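You operate a simulated robot arm through the tools that you are given. There is no shell and no other tool.

The job below is to be done with a simulated two-armed robot. You get a single attempt, and the scene is never put back.

TASK
On the coin bench top, fold the polishing cloth in half.

It is judged by the outcome, as a careful person would: the job done as asked, and still so three seconds after it is handed in. It fails if anything else is knocked over, pushed out of place, dropped, spilled or broken. Flat cloth is picked up by pressing the open fingertips on it (5 to 10 N) and closing them slowly along it; thin cloth reads only 2 to 8 mm in the jaws.

THE ROBOT
Two 6-joint arms with two-finger parallel grippers on one trunk, on a base that moves. Base frame: it is fixed to the floor where the robot stands at the start and does not move with it; the origin is under the middle of the robot, x ahead of it, y to its left, z up. Units: m, degrees, N and s.
The left shoulder is at the start at [0.28, 0.185, 0.73], the right one opposite. With the tool pointing down near the work surface each hand reaches from about 0.5 to 0.92 m from the robot's upright axis, wherever it stands, measured 20 degrees to its own side. Places, roughly: coin bench top [-1.3, 3.5, 0.8]; polishing cloth [-1.25, 3.5, 0.75]. Payload 1.57 kg a hand.
The tool frame of a hand sits at the grasp point between the pads (the TCP): z along the fingers, y along the line on which they close. The tips reach 0.03 m beyond it. Largest opening 0.08 m; finger width 0.017, thickness 0.012; the body of the gripper, 0.04 by 0.082 m, starts 0.08 m behind the TCP.
Orientation is that of the tool frame in the base frame, as a unit quaternion [w, x, y, z]. With the fingers straight down and closing along the base's y, the tool's x points along the base's -x, its y along +y and its z along -z.

THE INTERFACE
- The arms move only by the tool apply_moves. It takes "left_commands", "right_commands" or both (then of equal length, played together; a hand with none holds still); each is a list of rows, each an object of numbers (a shift or turn left out is 0, a gripper value left out holds the last): "claw": the gripper command, from -1 (fully open) to 1 (shut), values between in proportion; "dx", "dy", "dz": the shift along the tool's x, y, z in m; "rx", "ry", "rz": the turn, a rotation vector about the tool's x, y, z in degrees. In form: [{"claw": .., "dx": .., "dy": .., "dz": .., "rx": .., "ry": .., "rz": ..}, ...]. A call has 1 to 20 rows; each row shifts and turns the commanded pose from where the row before left it, along the tool's axes as they then stand. Each row takes 0.2 s and may step no farther than 0.05 m and 8.6 degrees from the row before; otherwise, or with a gripper value out of range, the whole call is refused. A pose out of reach is approached as far as the arm can. The call stops where the force on the tool passes 40 N (or 10 N more than at its start, if that is more) or the arm is blocked; 0.2 s more then pass. Each finger travels about 0.153 m/s and halts on what it meets, pressing with about 29 N; the grip force reading is that of the motor and also rises with nothing between the fingers. The clock runs only during rows and for 0.2 s after the last one: add rows that do not move to give the fingers time. It gives the time, the measured TCP pose, the force on the tool (base axes), the opening and the grip force at its end, in the units of the frame above (readings bear some noise), with the torque about the TCP (base axes, N m) and any sound that the robot's microphone picked up.
- Cameras (640 x 400 px; columns grow to the right, rows downward): "scene" is now at [0.2391, 0.0056, 1.1866]; the picture's right is [0.12, -0.99, 0.00], its down [-0.64, -0.08, -0.77] and it looks along [0.76, 0.09, -0.64] (base axes); focal length 256 px, centre (320, 200). "left" rides on the left gripper at [0.072, 0.006, -0.122] in its tool frame; the picture's right is [-0.09, 1.00, 0.00], its down [-0.84, -0.08, -0.54] and it looks along [-0.54, -0.05, 0.84] (tool axes); focal length 238 px, centre (320, 200). "right" rides on the right gripper at [0.072, -0.007, -0.122] in its tool frame; the picture's right is [0.09, 1.00, 0.00], its down [-0.84, 0.08, -0.54] and it looks along [-0.54, 0.05, 0.84] (tool axes); focal length 238 px, centre (320, 200). There is no depth. A picture from a camera that has moved, and an enlarged one, comes with that camera's place and axes in the base frame and with its lens. The place of the scene camera against the robot may be out by one fixed shift of up to 0.012 m in any direction.
- get_image(camera): a new picture of that camera. The clock stands still meanwhile.
- move_column(by): slides the trunk up (or, below 0, down) by that many m; the arms and the scene camera ride with it, the base frame stays. It gives what a move gives, with no picture.
- drive_base(legs): drives the robot by 1 to 6 legs, each [ahead, turn to the left] in m and degrees, along the robot's own axes; the way and the turn of a leg run together, so that a leg with both is an arc; at most 1.5 m and 180 degrees a leg. The arms and the cameras ride along, it lands a little off, and it stops where it bumps. It gives what a move gives.
- head_to(pan, tilt): turns the head with the scene camera to pan (to the left, within 86 degrees either way) and tilt (down, from -29 to 69), counted from straight ahead of the robot. It gives what a move gives.
- inspect(camera, box): a new picture of the part [left, top, right, bottom] of that camera's present view, enlarged. The clock stands still meanwhile.
- job_done(): hands the job in; it is judged then, once.

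Places have to be worked out from the pictures, the camera data and where the tool is seen. Open the grippers and draw the arms clear of the work before you hand the job in, unless the task says otherwise.

The tools are called as a command line: name --argument value ..., lists and objects as JSON in quotes. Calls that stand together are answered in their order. apply_moves: Moves the arms, as the interface text tells. Its arguments: {"type":"object","properties":{"left_commands":{"type":"array","items":{"type":"object","properties":{"claw":{"type":"number"},"dx":{"type":"number"},"dy":{"type":"number"},"dz":{"type":"number"},"rx":{"type":"number"},"ry":{"type":"number"},"rz":{"type":"number"}}}},"right_commands":{"type":"array","items":{"type":"object","properties":{"claw":{"type":"number"},"dx":{"type":"number"},"dy":{"type":"number"},"dz":{"type":"number"},"rx":{"type":"number"},"ry":{"type":"number"},"rz":{"type":"number"}}}}},"required":[]} The other tools are called the same way: move_column (by) moves the trunk up or down; drive_base (legs) drives the base; head_to (pan, tilt) turns the head that bears the scene camera; get_image (camera) takes a picture; inspect (camera, box) takes an enlarged picture of a part of a camera's view; job_done () hands the job in.

At the start:

```text
t: 0.0
left_ee_pos: [0.5541, 0.2564, 1.0006]
left_tcp_rot: [-0.001, 0.0, 1.0, 0.0]
left_wrist_force: [0.7, 0.7, 0.0]
left_moment: [-0.01, -0.02, 0.0]
left_width: 0.08
left_grasp_force: 0.0
right_ee_pos: [0.5911, -0.228, 0.8908]
right_tcp_rot: [0.0, 0.0, 1.0, 0.0]
right_wrist_force: [0.0, -0.3, 0.9]
right_moment: [0.02, 0.02, -0.01]
right_width: 0.0801
right_grasp_force: 0.1
trunk travel left (down, up): [-0.425, 0.565]
robot x, y, heading: [0.0031, -0.0023, -0.2]
head pan, tilt (commanded): [6.8, 40.0]
```

scene: 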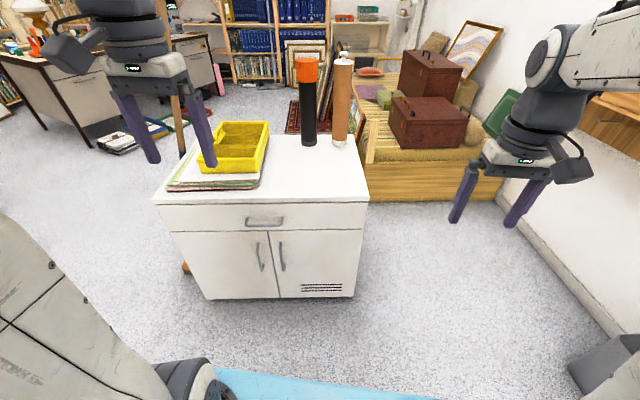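
right: 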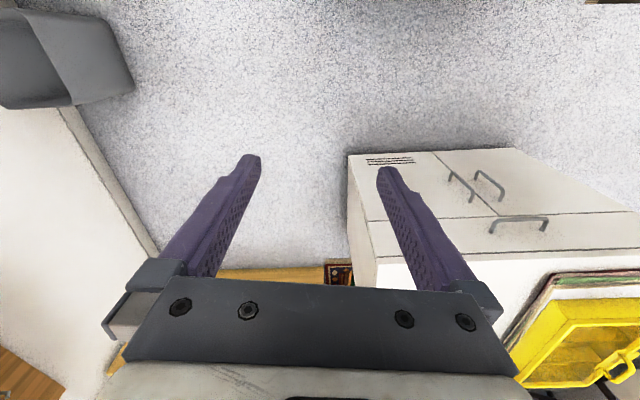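
left: 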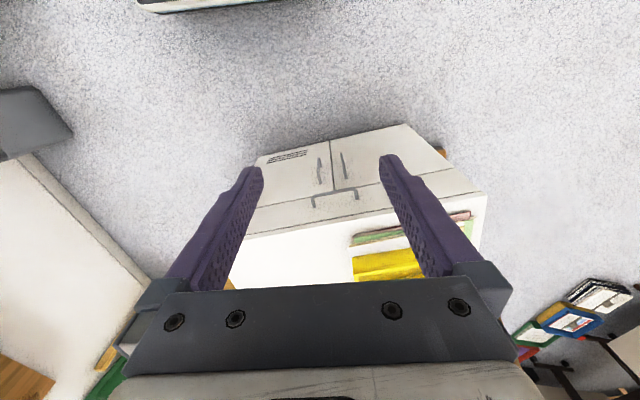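

The coin bench lies behind and to the left (about [-1.3, 3.5]), out of the present view. I turn the head left to see the way there.

head_to --pan 80 --tilt 25

```text
t: 1.4
left_ee_pos: [0.5523, 0.2562, 0.9998]
left_tcp_rot: [0.0, 0.0, 1.0, 0.001]
left_wrist_force: [0.4, 0.0, 0.6]
left_moment: [0.02, 0.01, 0.0]
left_width: 0.0799
left_grasp_force: 0.1
right_ee_pos: [0.5903, -0.2285, 0.8916]
right_tcp_rot: [0.0, -0.001, 1.0, 0.0]
right_wrist_force: [0.0, -0.3, -1.1]
right_moment: [0.01, 0.02, 0.0]
right_width: 0.0796
right_grasp_force: 0.0
trunk travel left (down, up): [-0.425, 0.565]
robot x, y, heading: [0.0006, 0.0001, 0.0]
head pan, tilt (commanded): [80.0, 25.0]
```

The head has turned; I take a picture to see the route to the left.

get_image --camera "scene"

```text
taken
camera scene: at [0.1707, 0.0862, 1.2098], right [0.98, -0.17, 0.0], down [-0.07, -0.42, -0.91], along [0.16, 0.89, -0.42], focal length 256 px, centre (320, 200)
```

scene: 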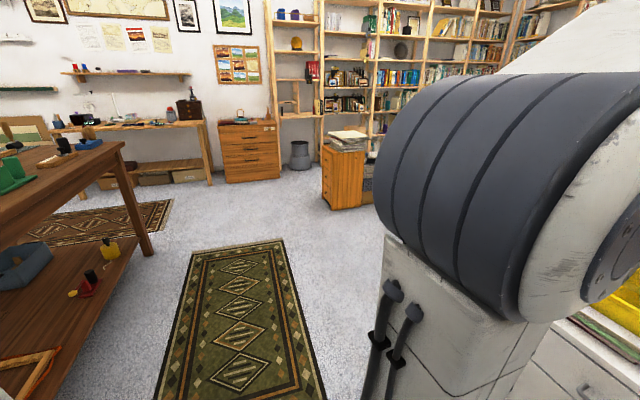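

The coin bench is against the far wall near [-1.3, 3.5], with a work table on the left whose far corner I judge to be at about (-0.85, 2.0). There is an open lane ahead over the rug; the cabinet in front is low (top about 0.63) and over 0.8 m off, so I turn in place to face +y and look again.

drive_base --legs '[[0, 90]]'

head_to --pan 25 --tilt 25

get_image --camera "scene"

```text
t: 5.7
left_ee_pos: [-0.2529, 0.5544, 0.9998]
left_tcp_rot: [0.0, -0.706, 0.709, 0.0]
left_wrist_force: [-0.1, -0.2, -1.4]
left_moment: [-0.02, -0.04, 0.01]
left_width: 0.0799
left_grasp_force: 0.0
right_ee_pos: [0.2299, 0.5893, 0.8924]
right_tcp_rot: [-0.001, -0.705, 0.709, 0.0]
right_wrist_force: [0.0, 0.1, -0.3]
right_moment: [0.0, -0.02, 0.02]
right_width: 0.0801
right_grasp_force: 0.0
trunk travel left (down, up): [-0.425, 0.565]
robot x, y, heading: [0.0027, 0.0015, 89.7]
head pan, tilt (commanded): [80.0, 25.0]
```

```text
t: 6.9
left_ee_pos: [-0.252, 0.5542, 1.0007]
left_tcp_rot: [0.0, -0.705, 0.709, 0.0]
left_wrist_force: [0.1, -0.2, 0.1]
left_moment: [-0.01, 0.0, 0.02]
left_width: 0.0799
left_grasp_force: 0.0
right_ee_pos: [0.2309, 0.59, 0.8919]
right_tcp_rot: [0.0, -0.706, 0.709, 0.0]
right_wrist_force: [0.5, 0.6, -1.2]
right_moment: [0.04, -0.04, 0.0]
right_width: 0.08
right_grasp_force: 0.1
trunk travel left (down, up): [-0.425, 0.565]
robot x, y, heading: [0.0006, -0.0001, 89.6]
head pan, tilt (commanded): [25.0, 25.0]
```

```text
taken
camera scene: at [-0.0433, 0.2392, 1.2098], right [0.91, 0.42, 0.0], down [0.18, -0.38, -0.91], along [-0.38, 0.82, -0.42], focal length 256 px, centre (320, 200)
```

scene: 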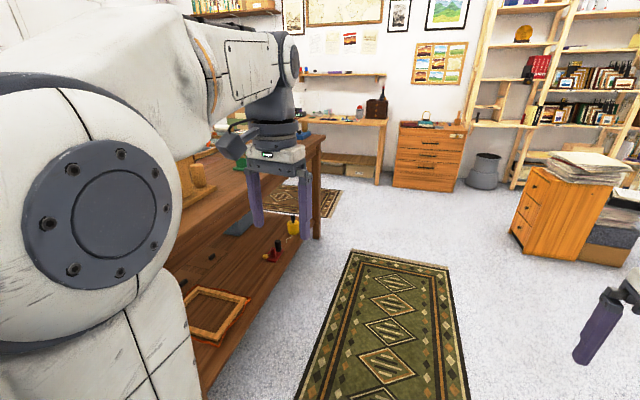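

The lane over the rug is clear: table edge at about x = -0.8 (to y = 2.0), drawer stack on the right from x = 0.65, y = 2.5. I raise the trunk for clearance and drive ahead to about (-0.1, 2.6).

move_column --by 0.2

drive_base --legs '[[0, 2.5], [1.3, 0], [1.3, 0]]'

head_to --pan 60 --tilt 25

get_image --camera "scene"

```text
t: 9.1
left_ee_pos: [-0.2528, 0.5539, 1.2001]
left_tcp_rot: [0.0, -0.705, 0.709, 0.001]
left_wrist_force: [-0.4, -0.3, -0.3]
left_moment: [0.01, -0.02, 0.01]
left_width: 0.08
left_grasp_force: 0.1
right_ee_pos: [0.2306, 0.591, 1.0915]
right_tcp_rot: [0.0, -0.705, 0.71, -0.001]
right_wrist_force: [0.0, -0.9, 0.1]
right_moment: [0.01, 0.0, -0.01]
right_width: 0.0798
right_grasp_force: 0.0
trunk travel left (down, up): [-0.625, 0.365]
robot x, y, heading: [-0.0003, 0.0003, 89.6]
head pan, tilt (commanded): [25.0, 25.0]
```

```text
t: 22.1
left_ee_pos: [-0.3504, 3.1403, 1.2011]
left_tcp_rot: [0.0, 0.715, -0.699, 0.0]
left_wrist_force: [-0.5, -1.1, 0.1]
left_moment: [-0.01, -0.02, 0.01]
left_width: 0.0798
left_grasp_force: 0.1
right_ee_pos: [0.1331, 3.1885, 1.0927]
right_tcp_rot: [0.0, 0.715, -0.699, 0.0]
right_wrist_force: [-1.4, 0.3, -0.6]
right_moment: [0.01, 0.0, -0.01]
right_width: 0.0801
right_grasp_force: 0.1
trunk travel left (down, up): [-0.625, 0.365]
robot x, y, heading: [-0.0806, 2.5918, 91.6]
head pan, tilt (commanded): [25.0, 25.0]
```

```text
t: 23.1
left_ee_pos: [-0.3507, 3.1399, 1.2009]
left_tcp_rot: [0.0, 0.715, -0.699, 0.0]
left_wrist_force: [0.3, -0.2, 0.1]
left_moment: [-0.03, -0.01, 0.02]
left_width: 0.0798
left_grasp_force: 0.3
right_ee_pos: [0.1328, 3.1889, 1.0926]
right_tcp_rot: [0.0, 0.715, -0.699, 0.0]
right_wrist_force: [0.9, 0.8, 0.1]
right_moment: [-0.03, 0.01, 0.04]
right_width: 0.08
right_grasp_force: 0.0
trunk travel left (down, up): [-0.625, 0.365]
robot x, y, heading: [-0.0818, 2.5974, 91.2]
head pan, tilt (commanded): [60.0, 25.0]
```

```text
taken
camera scene: at [-0.1718, 2.7924, 1.4098], right [0.48, 0.88, 0.0], down [0.37, -0.2, -0.91], along [-0.79, 0.44, -0.42], focal length 256 px, centre (320, 200)
```

scene: 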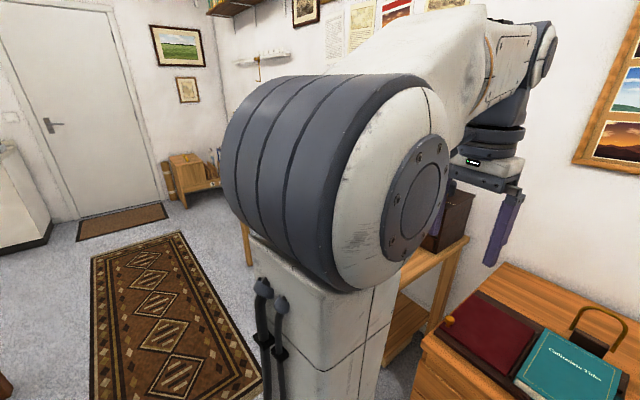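

The robot stands at (-0.08, 2.60) facing +y. I turn left in place (hands sweep a 0.65 m circle, above 1.06 m, clear of the bench) to face -x, then look at the bench on the right side.

drive_base --legs '[[0, 89]]'

head_to --pan -30 --tilt 25

get_image --camera "scene"

head_to --pan 20 --tilt 35

get_image --camera "scene"

```text
t: 27.3
left_ee_pos: [-0.6312, 2.3304, 1.2005]
left_tcp_rot: [-0.001, 1.0, 0.006, -0.001]
left_wrist_force: [-0.6, -0.2, 0.3]
left_moment: [-0.01, -0.03, -0.02]
left_width: 0.0801
left_grasp_force: 0.1
right_ee_pos: [-0.6765, 2.8132, 1.0921]
right_tcp_rot: [0.0, 1.0, 0.005, -0.001]
right_wrist_force: [1.0, 0.0, -0.1]
right_moment: [0.02, 0.0, 0.0]
right_width: 0.0798
right_grasp_force: 0.1
trunk travel left (down, up): [-0.625, 0.365]
robot x, y, heading: [-0.0818, 2.594, -179.3]
head pan, tilt (commanded): [60.0, 25.0]
```

```text
t: 29.0
left_ee_pos: [-0.6332, 2.3299, 1.2006]
left_tcp_rot: [0.0, 1.0, 0.006, -0.001]
left_wrist_force: [-0.1, 0.4, -0.2]
left_moment: [-0.02, 0.02, 0.0]
left_width: 0.08
left_grasp_force: 0.0
right_ee_pos: [-0.6765, 2.8118, 1.0923]
right_tcp_rot: [0.0, 1.0, 0.006, 0.0]
right_wrist_force: [-0.5, -0.2, 0.6]
right_moment: [0.0, -0.05, -0.01]
right_width: 0.08
right_grasp_force: 0.0
trunk travel left (down, up): [-0.625, 0.365]
robot x, y, heading: [-0.0817, 2.5965, -179.5]
head pan, tilt (commanded): [-30.0, 25.0]
```

```text
taken
camera scene: at [-0.3279, 2.6311, 1.4098], right [0.49, 0.87, 0.0], down [0.37, -0.21, -0.91], along [-0.79, 0.44, -0.42], focal length 256 px, centre (320, 200)
```

scene: 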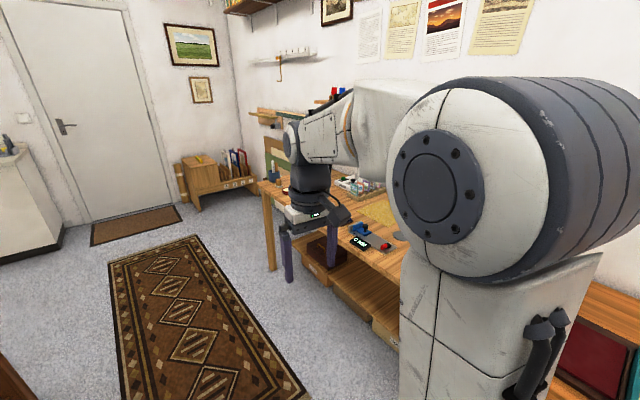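

```text
t: 30.1
left_ee_pos: [-0.6306, 2.3305, 1.1997]
left_tcp_rot: [0.0, 1.0, 0.007, 0.0]
left_wrist_force: [0.2, -0.5, 0.6]
left_moment: [-0.02, 0.01, 0.01]
left_width: 0.0799
left_grasp_force: 0.1
right_ee_pos: [-0.6759, 2.8141, 1.0913]
right_tcp_rot: [0.0, 1.0, 0.006, 0.0]
right_wrist_force: [0.4, 0.1, -0.6]
right_moment: [0.02, -0.03, -0.02]
right_width: 0.0799
right_grasp_force: 0.1
trunk travel left (down, up): [-0.625, 0.365]
robot x, y, heading: [-0.0803, 2.5909, -179.4]
head pan, tilt (commanded): [20.0, 35.0]
```

```text
taken
camera scene: at [-0.3299, 2.555, 1.3941], right [-0.35, 0.94, 0.0], down [0.54, 0.2, -0.82], along [-0.77, -0.29, -0.57], focal length 256 px, centre (320, 200)
```

scene: 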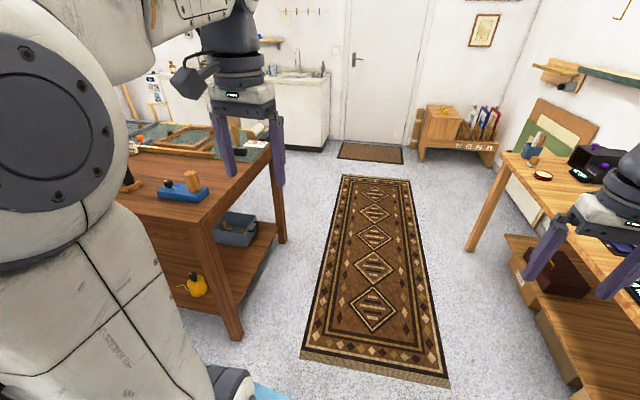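

The aisle between table (edge near y 1.95) and bench (front near y 3.15) is clear. I lift the right hand 0.1 m for extra clearance, drive 1.15 m along the aisle and turn right to face the bench.

apply_moves --right_commands '[{"dz": -0.03}, {"dz": -0.03}, {"dz": -0.04}]'

drive_base --legs '[[1.15, 0], [0, -90]]'

head_to --pan 0 --tilt 40

get_image --camera "scene"

```text
t: 30.9
left_ee_pos: [-0.631, 2.3298, 1.1989]
left_tcp_rot: [0.0, 1.0, 0.005, -0.001]
left_wrist_force: [-0.4, 0.5, 0.5]
left_moment: [0.0, 0.02, 0.02]
left_width: 0.08
left_grasp_force: 0.1
right_ee_pos: [-0.6757, 2.8125, 1.1917]
right_tcp_rot: [-0.001, 1.0, 0.006, -0.001]
right_wrist_force: [-0.1, -0.2, -0.5]
right_moment: [-0.01, -0.01, 0.01]
right_width: 0.08
right_grasp_force: 0.0
trunk travel left (down, up): [-0.625, 0.365]
robot x, y, heading: [-0.0795, 2.594, -179.2]
head pan, tilt (commanded): [20.0, 35.0]
```

```text
t: 40.7
left_ee_pos: [-1.5035, 3.1262, 1.2005]
left_tcp_rot: [0.0, 0.713, -0.701, 0.0]
left_wrist_force: [0.2, 0.6, 0.0]
left_moment: [0.0, 0.01, -0.03]
left_width: 0.0799
left_grasp_force: 0.0
right_ee_pos: [-1.0214, 3.1702, 1.1922]
right_tcp_rot: [0.0, 0.713, -0.701, 0.0]
right_wrist_force: [0.4, -1.5, 1.1]
right_moment: [-0.02, -0.03, 0.01]
right_width: 0.0802
right_grasp_force: 0.1
trunk travel left (down, up): [-0.625, 0.365]
robot x, y, heading: [-1.2395, 2.5757, 91.0]
head pan, tilt (commanded): [20.0, 35.0]
```

```text
t: 41.5
left_ee_pos: [-1.5033, 3.1262, 1.1996]
left_tcp_rot: [0.0, 0.712, -0.702, 0.0]
left_wrist_force: [-0.3, -0.7, 0.4]
left_moment: [0.0, 0.0, 0.01]
left_width: 0.08
left_grasp_force: 0.1
right_ee_pos: [-1.0199, 3.1726, 1.1914]
right_tcp_rot: [0.0, 0.713, -0.701, 0.0]
right_wrist_force: [-0.3, -0.1, -0.5]
right_moment: [0.01, 0.0, -0.01]
right_width: 0.0802
right_grasp_force: 0.0
trunk travel left (down, up): [-0.625, 0.365]
robot x, y, heading: [-1.2398, 2.5781, 90.8]
head pan, tilt (commanded): [0.0, 40.0]
```

```text
taken
camera scene: at [-1.2484, 2.8173, 1.3865], right [1.0, 0.02, 0.0], down [0.01, -0.64, -0.77], along [-0.01, 0.77, -0.64], focal length 256 px, centre (320, 200)
```

scene: 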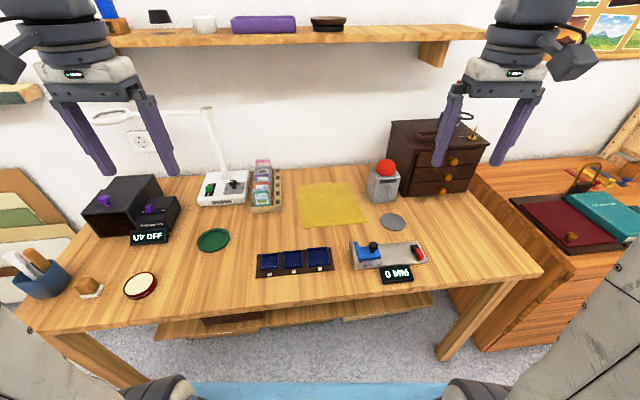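

The cloth is the yellow square near the back of the bench. I enlarge that part for its corners and neighbours.

inspect --camera "scene" --box '[220, 140, 420, 265]'

inspect --camera "scene" --box '[0, 0, 640, 400]'

```text
3.20 times, centred on (320, 202) of scene
camera zoom: at [-1.2484, 2.8173, 1.3865], right [1.0, 0.02, 0.0], down [0.01, -0.64, -0.77], along [-0.01, 0.77, -0.64], focal length 821 px, centre (320, 192)
```

zoom: 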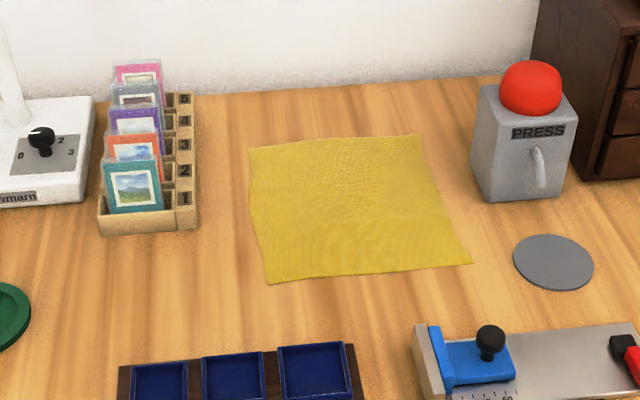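

```text
1.00 times, centred on (320, 200) of scene (not enlarged: the box is as wide or as high as the picture)
camera zoom: at [-1.2484, 2.8173, 1.3865], right [1.0, 0.02, 0.0], down [0.01, -0.64, -0.77], along [-0.01, 0.77, -0.64], focal length 256 px, centre (320, 200)
```

zoom: 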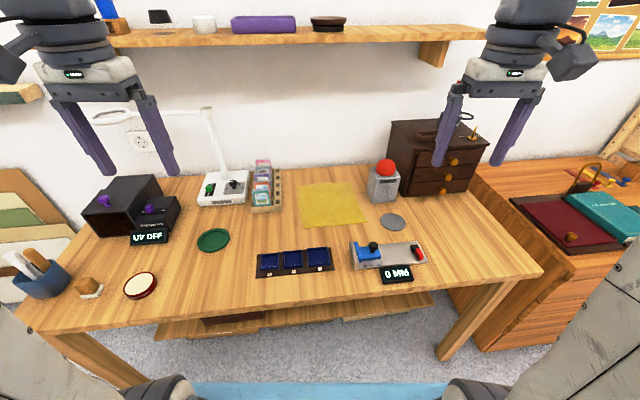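

I now have the cloth about 0.22 × 0.24 m, centre near (-1.22, 3.56), turned about 8° like the bench. Before closing in I look down at the base front and the under-bench shelf to judge how near I may drive.

head_to --pan 0 --tilt 69

get_image --camera "scene"

```text
t: 42.4
left_ee_pos: [-1.504, 3.1256, 1.1998]
left_tcp_rot: [0.0, 0.713, -0.701, 0.0]
left_wrist_force: [0.6, 0.0, 0.5]
left_moment: [0.0, 0.03, -0.02]
left_width: 0.0798
left_grasp_force: 0.0
right_ee_pos: [-1.0204, 3.172, 1.1923]
right_tcp_rot: [0.0, 0.713, -0.702, 0.0]
right_wrist_force: [-1.0, 0.1, 0.5]
right_moment: [0.05, -0.02, -0.03]
right_width: 0.0798
right_grasp_force: 0.1
trunk travel left (down, up): [-0.625, 0.365]
robot x, y, heading: [-1.2413, 2.5748, 90.8]
head pan, tilt (commanded): [0.0, 68.8]
```

```text
taken
camera scene: at [-1.2479, 2.7882, 1.3504], right [1.0, 0.01, 0.0], down [0.01, -0.93, -0.36], along [-0.01, 0.36, -0.93], focal length 256 px, centre (320, 200)
```

scene: 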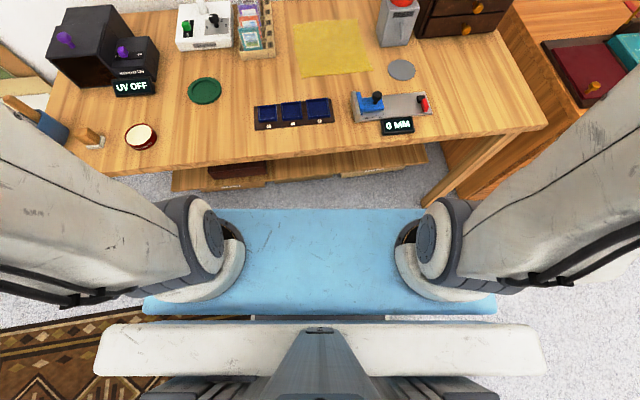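

A blue plate under the shoulders shows in front of the robot; I must know whether it rides with the trunk or sits on the base. I lower the trunk 0.15 m (hands still far above the bench) and compare the picture, which also gives parallax for the bench height.

move_column --by -0.15

get_image --camera "scene"

inspect --camera "scene" --box '[220, 0, 420, 125]'

```text
t: 44.2
left_ee_pos: [-1.5037, 3.1252, 1.0514]
left_tcp_rot: [0.001, 0.713, -0.701, 0.0]
left_wrist_force: [-0.2, 0.2, 1.2]
left_moment: [0.0, -0.02, 0.02]
left_width: 0.0797
left_grasp_force: 0.1
right_ee_pos: [-1.0199, 3.1712, 1.0424]
right_tcp_rot: [0.0, 0.712, -0.702, -0.001]
right_wrist_force: [-0.6, 0.1, 0.3]
right_moment: [0.01, 0.0, -0.01]
right_width: 0.0801
right_grasp_force: 0.2
trunk travel left (down, up): [-0.475, 0.515]
robot x, y, heading: [-1.236, 2.5764, 91.2]
head pan, tilt (commanded): [0.0, 68.8]
```

```text
taken
camera scene: at [-1.2479, 2.7881, 1.2004], right [1.0, 0.01, 0.0], down [0.01, -0.93, -0.36], along [-0.01, 0.36, -0.93], focal length 256 px, centre (320, 200)
```

scene: 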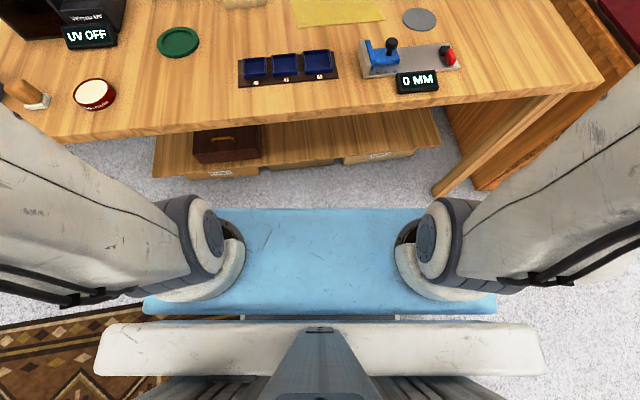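

```text
3.20 times, centred on (320, 62) of scene
camera zoom: at [-1.2479, 2.7881, 1.2004], right [1.0, 0.01, 0.0], down [0.01, -0.93, -0.36], along [-0.01, 0.36, -0.93], focal length 821 px, centre (320, 640)
```

zoom: 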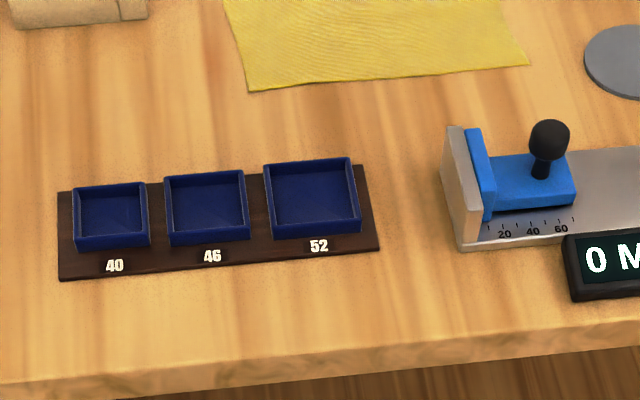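

The blue plate looks the same in both views, so it rides with the trunk (a sloping mount for the shoulders). I enlarge it to judge how far forward and how low it comes.

inspect --camera "scene" --box '[120, 180, 520, 400]'

get_image --camera "left"

get_image --camera "right"

```text
1.60 times, centred on (320, 290) of scene
camera zoom: at [-1.2479, 2.7881, 1.2004], right [1.0, 0.01, 0.0], down [0.01, -0.93, -0.36], along [-0.01, 0.36, -0.93], focal length 410 px, centre (320, 56)
```

zoom: 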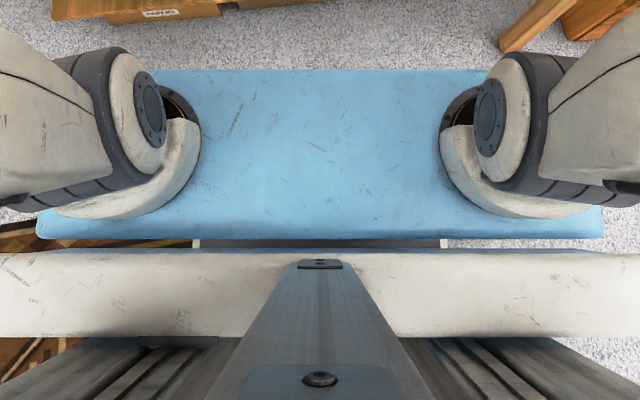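

```text
taken
camera left: at [-1.5087, 3.0557, 1.1726], right [-1.0, 0.08, 0.0], down [0.07, 0.84, 0.54], along [0.04, 0.54, -0.84], focal length 238 px, centre (320, 200)
```

left: 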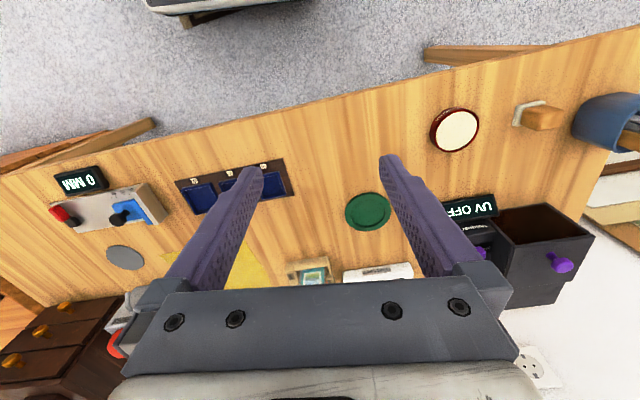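

```text
taken
camera right: at [-1.0127, 3.0993, 1.1626], right [-0.99, -0.11, 0.0], down [-0.09, 0.84, 0.54], along [-0.06, 0.54, -0.84], focal length 238 px, centre (320, 200)
```

right: 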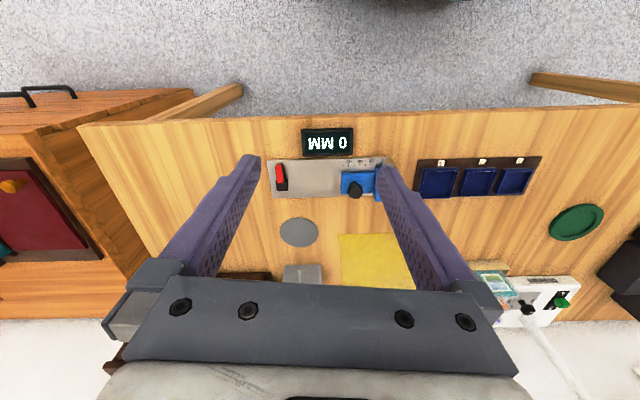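

The base front shows at the top of the left wrist picture at roughly y 2.95 (about 0.37 ahead of the axis). To see how low the blue torso plate reaches I raise the trunk and tip the left hand back so its camera looks at the torso.

move_column --by 0.25

apply_moves --left_commands '[{"ry": 8}, {"ry": 8}, {"ry": 8}, {"ry": 8}, {"ry": 8}, {"ry": 8}, {"ry": 8}]'

get_image --camera "left"

```text
t: 46.8
left_ee_pos: [-1.5027, 3.1249, 1.3012]
left_tcp_rot: [-0.001, 0.712, -0.702, 0.0]
left_wrist_force: [0.2, -0.7, 0.1]
left_moment: [0.03, 0.03, 0.01]
left_width: 0.0801
left_grasp_force: 0.0
right_ee_pos: [-1.02, 3.1717, 1.2927]
right_tcp_rot: [0.001, 0.713, -0.701, 0.0]
right_wrist_force: [-0.1, -0.2, -0.8]
right_moment: [0.01, -0.02, -0.01]
right_width: 0.0798
right_grasp_force: 0.0
trunk travel left (down, up): [-0.725, 0.265]
robot x, y, heading: [-1.2378, 2.5816, 90.8]
head pan, tilt (commanded): [0.0, 68.8]
```

```text
t: 48.4
left_ee_pos: [-1.5071, 3.0806, 1.182]
left_tcp_rot: [0.33, 0.629, -0.62, 0.335]
left_wrist_force: [-0.3, -0.1, -0.1]
left_moment: [0.01, -0.06, 0.02]
left_width: 0.0801
left_grasp_force: 0.0
left hand out of reach, approached as far as the arm can: row 3, 4, 5, 6, 7
right_ee_pos: [-1.02, 3.1719, 1.2915]
right_tcp_rot: [0.0, 0.712, -0.702, 0.0]
right_wrist_force: [-0.2, -0.5, 0.4]
right_moment: [0.0, -0.01, 0.02]
right_width: 0.0802
right_grasp_force: 0.0
trunk travel left (down, up): [-0.725, 0.265]
robot x, y, heading: [-1.2394, 2.5751, 90.9]
head pan, tilt (commanded): [0.0, 68.8]
```

```text
taken
camera left: at [-1.5136, 3.1439, 1.3101], right [-1.0, 0.04, -0.08], down [0.06, 0.92, -0.39], along [0.05, -0.4, -0.92], focal length 238 px, centre (320, 200)
```

left: 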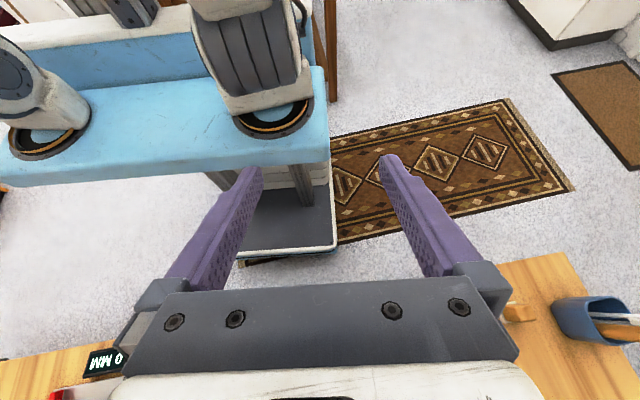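

The torso plate is a thin beam (top about 0.70 m + trunk lift, front about 0.37 m ahead), and the base front is about 0.34 ahead, so with the trunk raised I can come close. I set the left hand upright again, lift the trunk 0.1 m more and lower both hands to about z 1.1, slightly drawn in.

apply_moves --left_commands '[{"ry": -8}, {"ry": -8}, {"ry": -8}, {"ry": -8}, {"ry": -8}, {"ry": -8}, {"ry": -8}, {}]'

move_column --by 0.1

apply_moves --left_commands '[{"dz": 0.04, "dx": 0.005}, {"dz": 0.04, "dx": 0.005}, {"dz": 0.04, "dx": 0.005}, {"dz": 0.04, "dx": 0.005}, {"dz": 0.04, "dx": 0.005}, {"dz": 0.04}, {"dz": 0.04}, {}]' --right_commands '[{"dz": 0.04, "dx": 0.01}, {"dz": 0.04, "dx": 0.01}, {"dz": 0.04, "dx": 0.01}, {"dz": 0.04, "dx": 0.01}, {"dz": 0.04, "dx": 0.01}, {"dz": 0.04, "dx": 0.01}, {"dz": 0.04, "dx": 0.01}, {}]'

head_to --pan 0 --tilt 40

get_image --camera "scene"

```text
t: 50.1
left_ee_pos: [-1.5068, 3.0814, 1.1819]
left_tcp_rot: [-0.001, 0.712, -0.702, -0.002]
left_wrist_force: [0.0, -0.8, 0.2]
left_moment: [-0.01, 0.01, -0.04]
left_width: 0.0799
left_grasp_force: 0.2
right_ee_pos: [-1.0208, 3.1709, 1.2917]
right_tcp_rot: [0.0, 0.712, -0.702, 0.0]
right_wrist_force: [0.1, 0.0, 0.1]
right_moment: [0.02, 0.01, -0.05]
right_width: 0.08
right_grasp_force: 0.0
trunk travel left (down, up): [-0.725, 0.265]
robot x, y, heading: [-1.2364, 2.5803, 91.1]
head pan, tilt (commanded): [0.0, 68.8]
```

```text
t: 51.5
left_ee_pos: [-1.5073, 3.0821, 1.2823]
left_tcp_rot: [0.001, 0.713, -0.701, -0.001]
left_wrist_force: [0.3, -0.7, 0.4]
left_moment: [0.03, -0.02, -0.03]
left_width: 0.0799
left_grasp_force: 0.0
right_ee_pos: [-1.0197, 3.1729, 1.3924]
right_tcp_rot: [0.0, 0.713, -0.702, 0.0]
right_wrist_force: [0.6, 0.7, 0.0]
right_moment: [0.02, -0.05, 0.0]
right_width: 0.0797
right_grasp_force: 0.0
trunk travel left (down, up): [-0.825, 0.165]
robot x, y, heading: [-1.2391, 2.5761, 91.0]
head pan, tilt (commanded): [0.0, 68.8]
```

```text
t: 53.3
left_ee_pos: [-1.5168, 3.0852, 1.0088]
left_tcp_rot: [0.001, 0.713, -0.701, 0.002]
left_wrist_force: [0.5, -0.6, 0.0]
left_moment: [-0.04, -0.01, 0.03]
left_width: 0.0798
left_grasp_force: 0.2
left hand out of reach, approached as far as the arm can: row 5, 6, 7
right_ee_pos: [-1.0196, 3.1002, 1.1119]
right_tcp_rot: [-0.001, 0.713, -0.701, 0.0]
right_wrist_force: [0.4, 0.3, 0.0]
right_moment: [-0.03, 0.01, 0.01]
right_width: 0.0801
right_grasp_force: 0.1
trunk travel left (down, up): [-0.825, 0.165]
robot x, y, heading: [-1.2357, 2.5772, 90.5]
head pan, tilt (commanded): [0.0, 68.8]
```

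```text
t: 54.2
left_ee_pos: [-1.5171, 3.0846, 1.0111]
left_tcp_rot: [0.0, 0.713, -0.701, 0.001]
left_wrist_force: [-0.4, 0.0, -0.1]
left_moment: [0.01, -0.01, -0.01]
left_width: 0.0799
left_grasp_force: 0.0
right_ee_pos: [-1.0197, 3.1014, 1.1118]
right_tcp_rot: [0.0, 0.713, -0.702, 0.0]
right_wrist_force: [0.2, -0.5, 0.0]
right_moment: [0.02, 0.02, 0.02]
right_width: 0.0802
right_grasp_force: 0.0
trunk travel left (down, up): [-0.825, 0.165]
robot x, y, heading: [-1.2377, 2.5749, 91.0]
head pan, tilt (commanded): [0.0, 40.0]
```

```text
taken
camera scene: at [-1.2484, 2.8173, 1.5864], right [1.0, 0.01, 0.0], down [0.01, -0.64, -0.77], along [-0.01, 0.77, -0.64], focal length 256 px, centre (320, 200)
```

scene: 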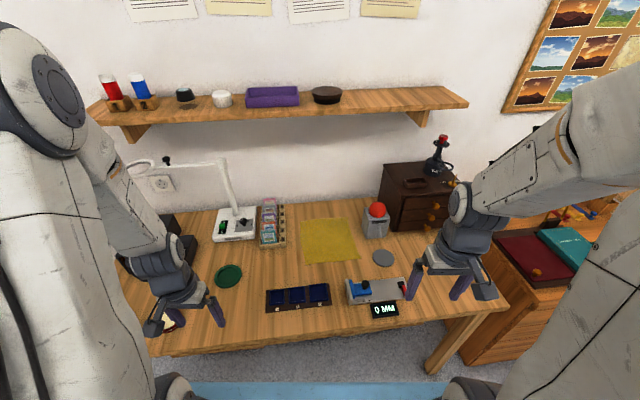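

Hands are at about z 1.0–1.1, clear of the bench items; the shelf front is near y 3.67 at z 1.25. I turn right 21.5°, drive 0.33 m in, and turn left to square up with the bench (heading about 98.4°).

drive_base --legs '[[0, -21.5], [0.33, 0], [0, 28.9]]'

get_image --camera "scene"

inspect --camera "scene" --box '[220, 180, 420, 305]'

```text
t: 59.0
left_ee_pos: [-1.467, 3.351, 1.0111]
left_tcp_rot: [0.001, 0.757, -0.653, 0.002]
left_wrist_force: [0.9, 0.2, 0.3]
left_moment: [-0.01, 0.02, 0.02]
left_width: 0.0798
left_grasp_force: 0.1
right_ee_pos: [-0.9758, 3.4344, 1.1129]
right_tcp_rot: [0.0, 0.758, -0.653, 0.0]
right_wrist_force: [1.1, -0.3, 0.6]
right_moment: [-0.01, -0.02, 0.0]
right_width: 0.0802
right_grasp_force: 0.1
trunk travel left (down, up): [-0.825, 0.165]
robot x, y, heading: [-1.1203, 2.8849, 98.6]
head pan, tilt (commanded): [0.0, 40.0]
```

```text
taken
camera scene: at [-1.1654, 3.1217, 1.5865], right [0.99, 0.15, 0.0], down [0.1, -0.64, -0.77], along [-0.11, 0.76, -0.64], focal length 256 px, centre (320, 200)
```

scene: 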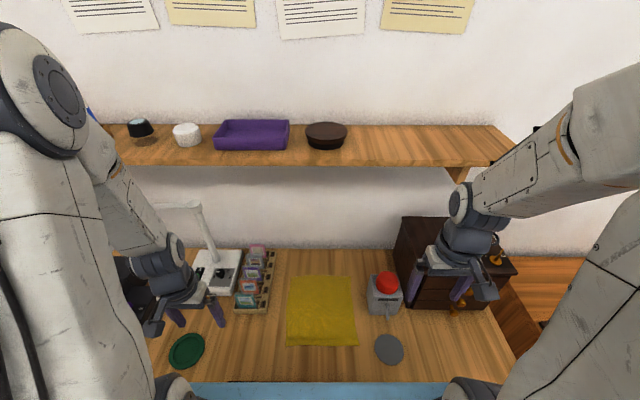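

```text
3.20 times, centred on (320, 242) of scene
camera zoom: at [-1.1654, 3.1217, 1.5865], right [0.99, 0.15, 0.0], down [0.1, -0.64, -0.77], along [-0.11, 0.76, -0.64], focal length 821 px, centre (320, 64)
```

zoom: 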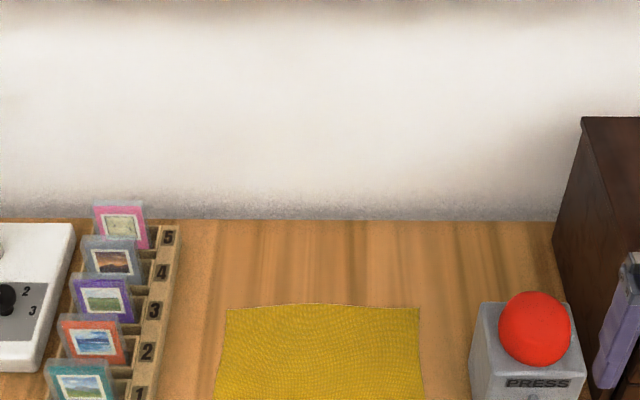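

Arrived at (-1.12, 2.885), heading 98.6°, squared with the bench. I tilt the head down for a better look at the cloth and its neighbours.

head_to --pan 0 --tilt 60

get_image --camera "scene"

inspect --camera "scene" --box '[240, 120, 400, 220]'

```text
t: 59.8
left_ee_pos: [-1.4661, 3.3506, 1.01]
left_tcp_rot: [0.0, 0.758, -0.653, 0.001]
left_wrist_force: [-0.7, -0.4, -0.3]
left_moment: [0.0, 0.03, -0.02]
left_width: 0.0804
left_grasp_force: 0.1
right_ee_pos: [-0.9754, 3.433, 1.113]
right_tcp_rot: [0.0, 0.758, -0.652, 0.0]
right_wrist_force: [-1.0, -0.5, 0.6]
right_moment: [-0.01, -0.02, -0.01]
right_width: 0.0799
right_grasp_force: 0.0
trunk travel left (down, up): [-0.825, 0.165]
robot x, y, heading: [-1.1254, 2.8794, 98.5]
head pan, tilt (commanded): [0.0, 60.0]
```

```text
taken
camera scene: at [-1.1629, 3.1035, 1.5598], right [0.99, 0.15, 0.0], down [0.13, -0.86, -0.5], along [-0.07, 0.49, -0.87], focal length 256 px, centre (320, 200)
```

scene: 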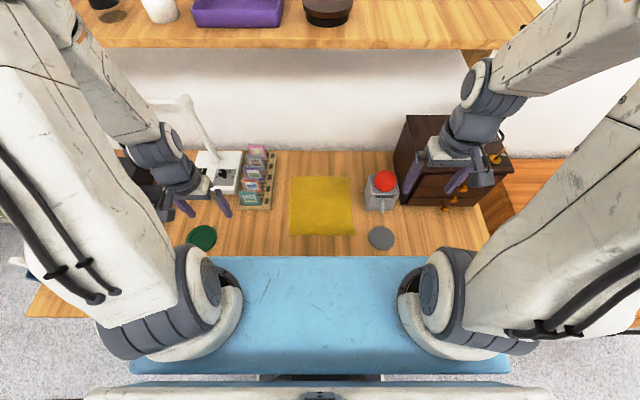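

```text
4.00 times, centred on (320, 170) of scene
camera zoom: at [-1.1629, 3.1035, 1.5598], right [0.99, 0.15, 0.0], down [0.13, -0.86, -0.5], along [-0.07, 0.49, -0.87], focal length 1026 px, centre (320, 320)
```

zoom: 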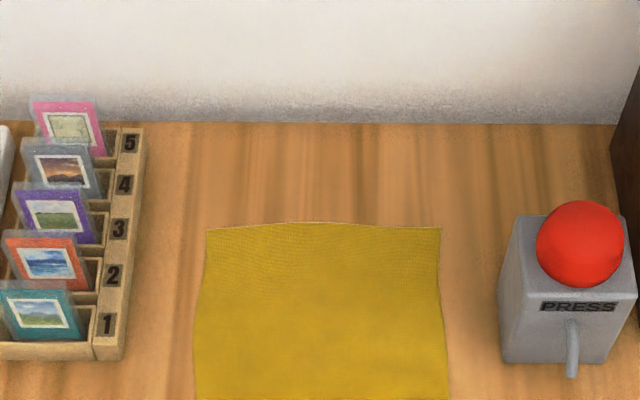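

In the robot's frame the cloth spans about 0.556–0.794 m forward and -0.112 to +0.114 m sideways. I bring both hands in above its front corners (forward 0.564, sideways ±0.085), still high, and then lower the trunk 0.1 m.

apply_moves --left_commands '[{"dx": -0.01, "dy": -0.037}, {"dx": -0.01, "dy": -0.037}, {"dx": -0.01, "dy": -0.037}, {"dx": -0.01, "dy": -0.037}, {"dx": -0.01, "dy": -0.037}, {}]' --right_commands '[{"dx": -0.008, "dy": 0.0288}, {"dx": -0.008, "dy": 0.0288}, {"dx": -0.008, "dy": 0.0288}, {"dx": -0.008, "dy": 0.0288}, {"dx": -0.009, "dy": 0.0288}, {}]'

get_image --camera "scene"

get_image --camera "left"

get_image --camera "right"

```text
t: 61.2
left_ee_pos: [-1.2916, 3.4267, 1.011]
left_tcp_rot: [0.001, 0.758, -0.653, 0.002]
left_wrist_force: [-0.5, -0.2, -0.8]
left_moment: [-0.04, 0.01, -0.01]
left_width: 0.08
left_grasp_force: 0.1
right_ee_pos: [-1.1242, 3.4526, 1.1126]
right_tcp_rot: [0.0, 0.758, -0.652, 0.0]
right_wrist_force: [0.1, -0.2, 0.8]
right_moment: [-0.03, 0.0, 0.0]
right_width: 0.0802
right_grasp_force: 0.1
trunk travel left (down, up): [-0.825, 0.165]
robot x, y, heading: [-1.1259, 2.8836, 98.5]
head pan, tilt (commanded): [0.0, 60.0]
```

```text
taken
camera scene: at [-1.1628, 3.1036, 1.5597], right [0.99, 0.15, 0.0], down [0.13, -0.86, -0.5], along [-0.07, 0.49, -0.87], focal length 256 px, centre (320, 200)
```

scene: 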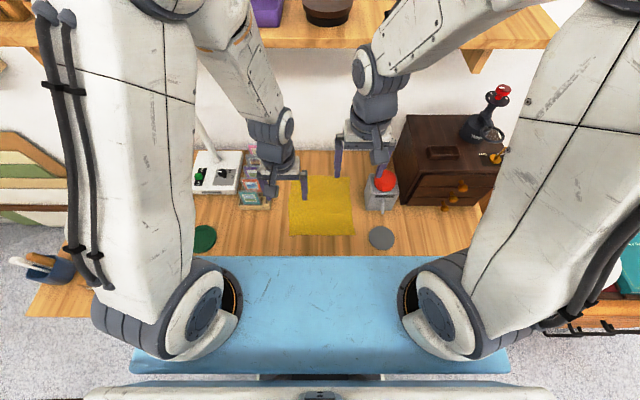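

```text
taken
camera left: at [-1.2871, 3.3575, 1.1329], right [-1.0, -0.06, 0.0], down [-0.05, 0.84, 0.54], along [-0.03, 0.54, -0.84], focal length 238 px, centre (320, 200)
```

left: 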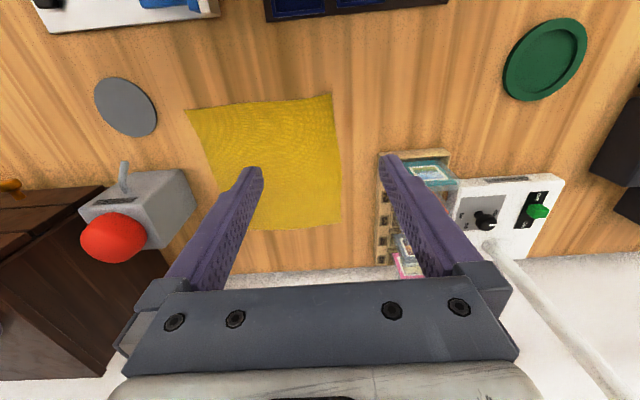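

```text
taken
camera right: at [-1.1072, 3.3812, 1.2329], right [-0.97, -0.24, 0.0], down [-0.2, 0.82, 0.54], along [-0.13, 0.53, -0.84], focal length 238 px, centre (320, 200)
```

right: 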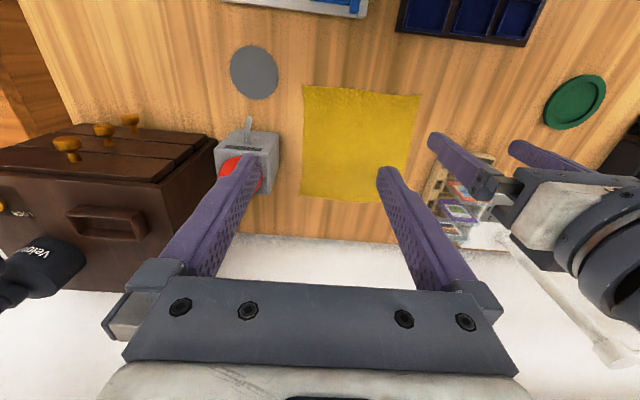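

The wrist cameras agree on the cloth corners: front-left (-1.309, 3.414), front-right (-1.088, 3.449), cloth at z ≈ 0.75. I lower the trunk 0.1 m, shift the left hand 15 mm inward, half close the grippers to about 40 mm and come down to just above the cloth.

move_column --by -0.1

apply_moves --left_commands '[{"dy": -0.015, "claw": 0}, {"dz": 0.02}, {"dz": 0.02}, {"dz": 0.02}, {"dz": 0.02}, {}]' --right_commands '[{"dz": 0.035, "claw": 0}, {"dz": 0.035}, {"dz": 0.035}, {"dz": 0.035}, {"dz": 0.035}, {}]'

get_image --camera "left"

get_image --camera "right"

get_image --camera "scene"

```text
t: 62.5
left_ee_pos: [-1.2911, 3.4268, 0.9115]
left_tcp_rot: [0.002, 0.758, -0.652, 0.002]
left_wrist_force: [0.6, 0.9, 1.1]
left_moment: [0.02, 0.0, -0.02]
left_width: 0.08
left_grasp_force: 0.1
right_ee_pos: [-1.124, 3.4521, 1.0123]
right_tcp_rot: [-0.001, 0.757, -0.653, 0.0]
right_wrist_force: [1.0, -0.2, -0.3]
right_moment: [-0.01, 0.01, -0.01]
right_width: 0.0802
right_grasp_force: 0.0
trunk travel left (down, up): [-0.725, 0.265]
robot x, y, heading: [-1.12, 2.8826, 98.5]
head pan, tilt (commanded): [0.0, 60.0]
```

```text
t: 63.9
left_ee_pos: [-1.2768, 3.4293, 0.8294]
left_tcp_rot: [0.002, 0.758, -0.653, 0.001]
left_wrist_force: [0.3, 0.0, 0.5]
left_moment: [0.02, 0.04, 0.02]
left_width: 0.0397
left_grasp_force: 0.1
right_ee_pos: [-1.1235, 3.4517, 0.8383]
right_tcp_rot: [-0.001, 0.757, -0.653, 0.0]
right_wrist_force: [-0.1, -0.1, 0.1]
right_moment: [0.01, 0.04, -0.02]
right_width: 0.0401
right_grasp_force: 0.1
trunk travel left (down, up): [-0.725, 0.265]
robot x, y, heading: [-1.1183, 2.8843, 98.7]
head pan, tilt (commanded): [0.0, 60.0]
```

```text
taken
camera left: at [-1.2729, 3.3598, 0.9527], right [-1.0, -0.06, 0.0], down [-0.05, 0.84, 0.54], along [-0.03, 0.54, -0.84], focal length 238 px, centre (320, 200)
```

left: 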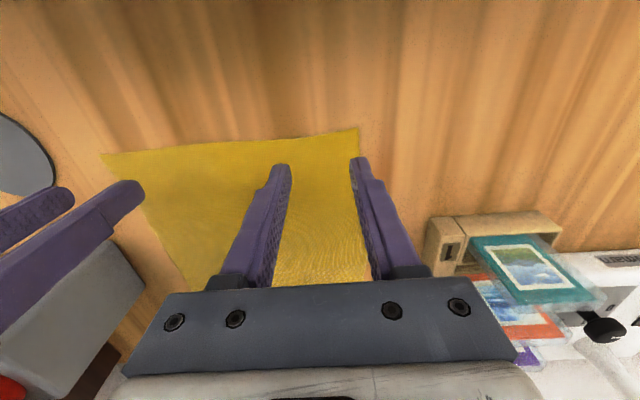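

```text
taken
camera right: at [-1.1067, 3.381, 0.9583], right [-0.97, -0.24, 0.0], down [-0.2, 0.82, 0.54], along [-0.13, 0.53, -0.84], focal length 238 px, centre (320, 200)
```

right: 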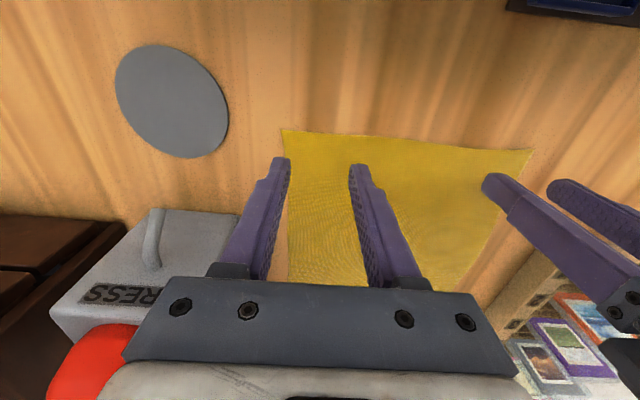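

```text
taken
camera scene: at [-1.1628, 3.1037, 1.4597], right [0.99, 0.15, 0.0], down [0.13, -0.86, -0.5], along [-0.07, 0.49, -0.87], focal length 256 px, centre (320, 200)
```

scene: 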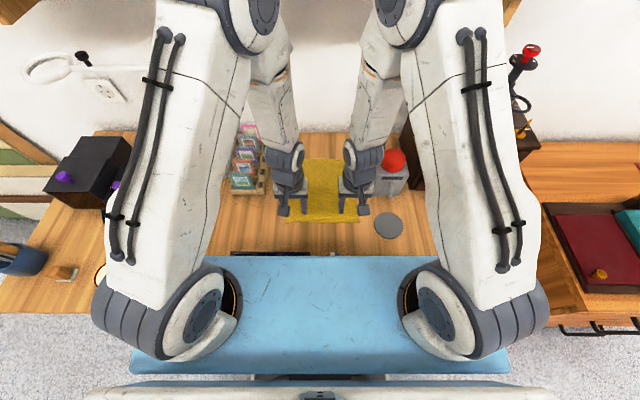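

Both hands sit over the front corners (about 34 mm from the sides, 10 mm inside the front edge). I lower them to a few millimetres above the cloth, then feel for contact.

apply_moves --left_commands '[{"dz": 0.012}, {"dz": 0.012}, {"dz": 0.01}, {"dz": 0.005}, {}]' --right_commands '[{"dz": 0.015, "dx": -0.002}, {"dz": 0.015}, {"dz": 0.012}, {"dz": 0.006}, {}]'

get_image --camera "left"

get_image --camera "right"

```text
t: 65.1
left_ee_pos: [-1.2765, 3.4284, 0.793]
left_tcp_rot: [0.001, 0.757, -0.653, 0.0]
left_wrist_force: [0.8, -0.1, 0.0]
left_moment: [0.01, -0.01, 0.01]
left_width: 0.04
left_grasp_force: 0.0
right_ee_pos: [-1.1248, 3.4537, 0.7904]
right_tcp_rot: [-0.001, 0.758, -0.653, -0.001]
right_wrist_force: [1.3, 0.3, 27.1]
right_moment: [-0.03, -0.21, -0.04]
right_width: 0.0401
right_grasp_force: 0.1
trunk travel left (down, up): [-0.725, 0.265]
robot x, y, heading: [-1.1265, 2.88, 98.7]
head pan, tilt (commanded): [0.0, 60.0]
```

```text
taken
camera left: at [-1.2724, 3.3586, 0.9148], right [-1.0, -0.06, 0.0], down [-0.05, 0.84, 0.54], along [-0.03, 0.54, -0.84], focal length 238 px, centre (320, 200)
```

left: 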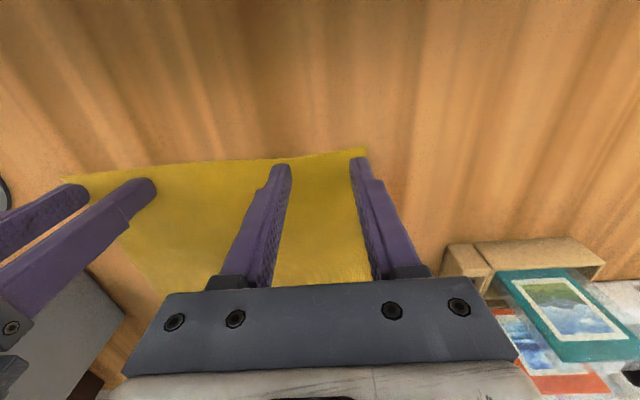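

```text
taken
camera right: at [-1.1079, 3.3825, 0.9113], right [-0.97, -0.24, 0.0], down [-0.2, 0.82, 0.54], along [-0.13, 0.53, -0.84], focal length 238 px, centre (320, 200)
```

right: 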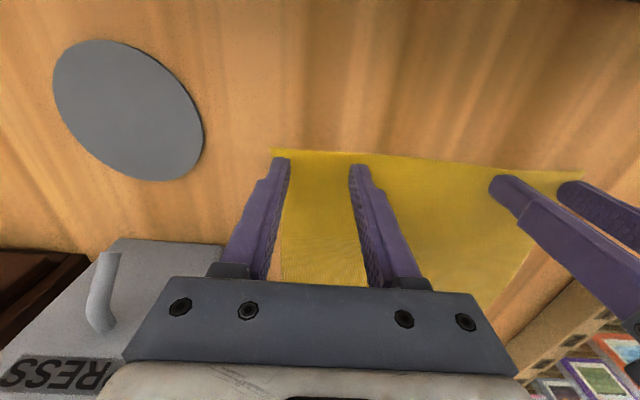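

The right fingertips already press with 27 N at TCP z 0.790, so the cloth surface is at about z 0.76. I ease the right hand up 1 mm and bring the left down 1 mm.

apply_moves --left_commands '[{"dz": 0.001}, {}]' --right_commands '[{"dz": -0.001}, {}]'

```text
t: 65.7
left_ee_pos: [-1.276, 3.4281, 0.7923]
left_tcp_rot: [0.001, 0.757, -0.653, 0.001]
left_wrist_force: [0.1, -2.3, 7.7]
left_moment: [-0.04, 0.04, 0.02]
left_width: 0.0398
left_grasp_force: 0.1
right_ee_pos: [-1.1251, 3.4526, 0.7918]
right_tcp_rot: [-0.001, 0.758, -0.653, 0.0]
right_wrist_force: [-0.1, 2.5, 13.6]
right_moment: [0.06, -0.12, 0.01]
right_width: 0.04
right_grasp_force: 0.0
trunk travel left (down, up): [-0.725, 0.265]
robot x, y, heading: [-1.1216, 2.8824, 98.5]
head pan, tilt (commanded): [0.0, 60.0]
```

Contact is stiff (about 13 N per mm). I lift both 2 mm, narrow the openings to about 26 mm so only a small tuck is gathered, then press again.

apply_moves --left_commands '[{"dz": -0.002}, {"claw": 0.35}, {}]' --right_commands '[{"dz": -0.0025}, {"claw": 0.35}, {}]'

apply_moves --left_commands '[{"dz": 0.001}, {"dz": 0.001}, {}]'

```text
t: 66.5
left_ee_pos: [-1.2757, 3.4287, 0.7929]
left_tcp_rot: [0.0, 0.758, -0.652, 0.001]
left_wrist_force: [0.3, 1.3, 0.5]
left_moment: [-0.02, -0.01, 0.03]
left_width: 0.0259
left_grasp_force: 0.0
right_ee_pos: [-1.124, 3.4528, 0.7931]
right_tcp_rot: [0.001, 0.758, -0.652, 0.001]
right_wrist_force: [-0.8, 0.1, 0.5]
right_moment: [0.01, 0.01, 0.01]
right_width: 0.0263
right_grasp_force: 0.0
trunk travel left (down, up): [-0.725, 0.265]
robot x, y, heading: [-1.1227, 2.8827, 98.5]
head pan, tilt (commanded): [0.0, 60.0]
```

```text
t: 67.3
left_ee_pos: [-1.2759, 3.4293, 0.7913]
left_tcp_rot: [0.001, 0.757, -0.653, 0.0]
left_wrist_force: [-1.4, -0.9, 14.0]
left_moment: [-0.07, 0.14, 0.01]
left_width: 0.026
left_grasp_force: 0.1
right_ee_pos: [-1.1256, 3.4526, 0.7945]
right_tcp_rot: [0.0, 0.757, -0.653, 0.0]
right_wrist_force: [0.2, 0.1, 0.2]
right_moment: [-0.01, 0.0, 0.01]
right_width: 0.0259
right_grasp_force: 0.1
trunk travel left (down, up): [-0.725, 0.265]
robot x, y, heading: [-1.1261, 2.8841, 98.7]
head pan, tilt (commanded): [0.0, 60.0]
```

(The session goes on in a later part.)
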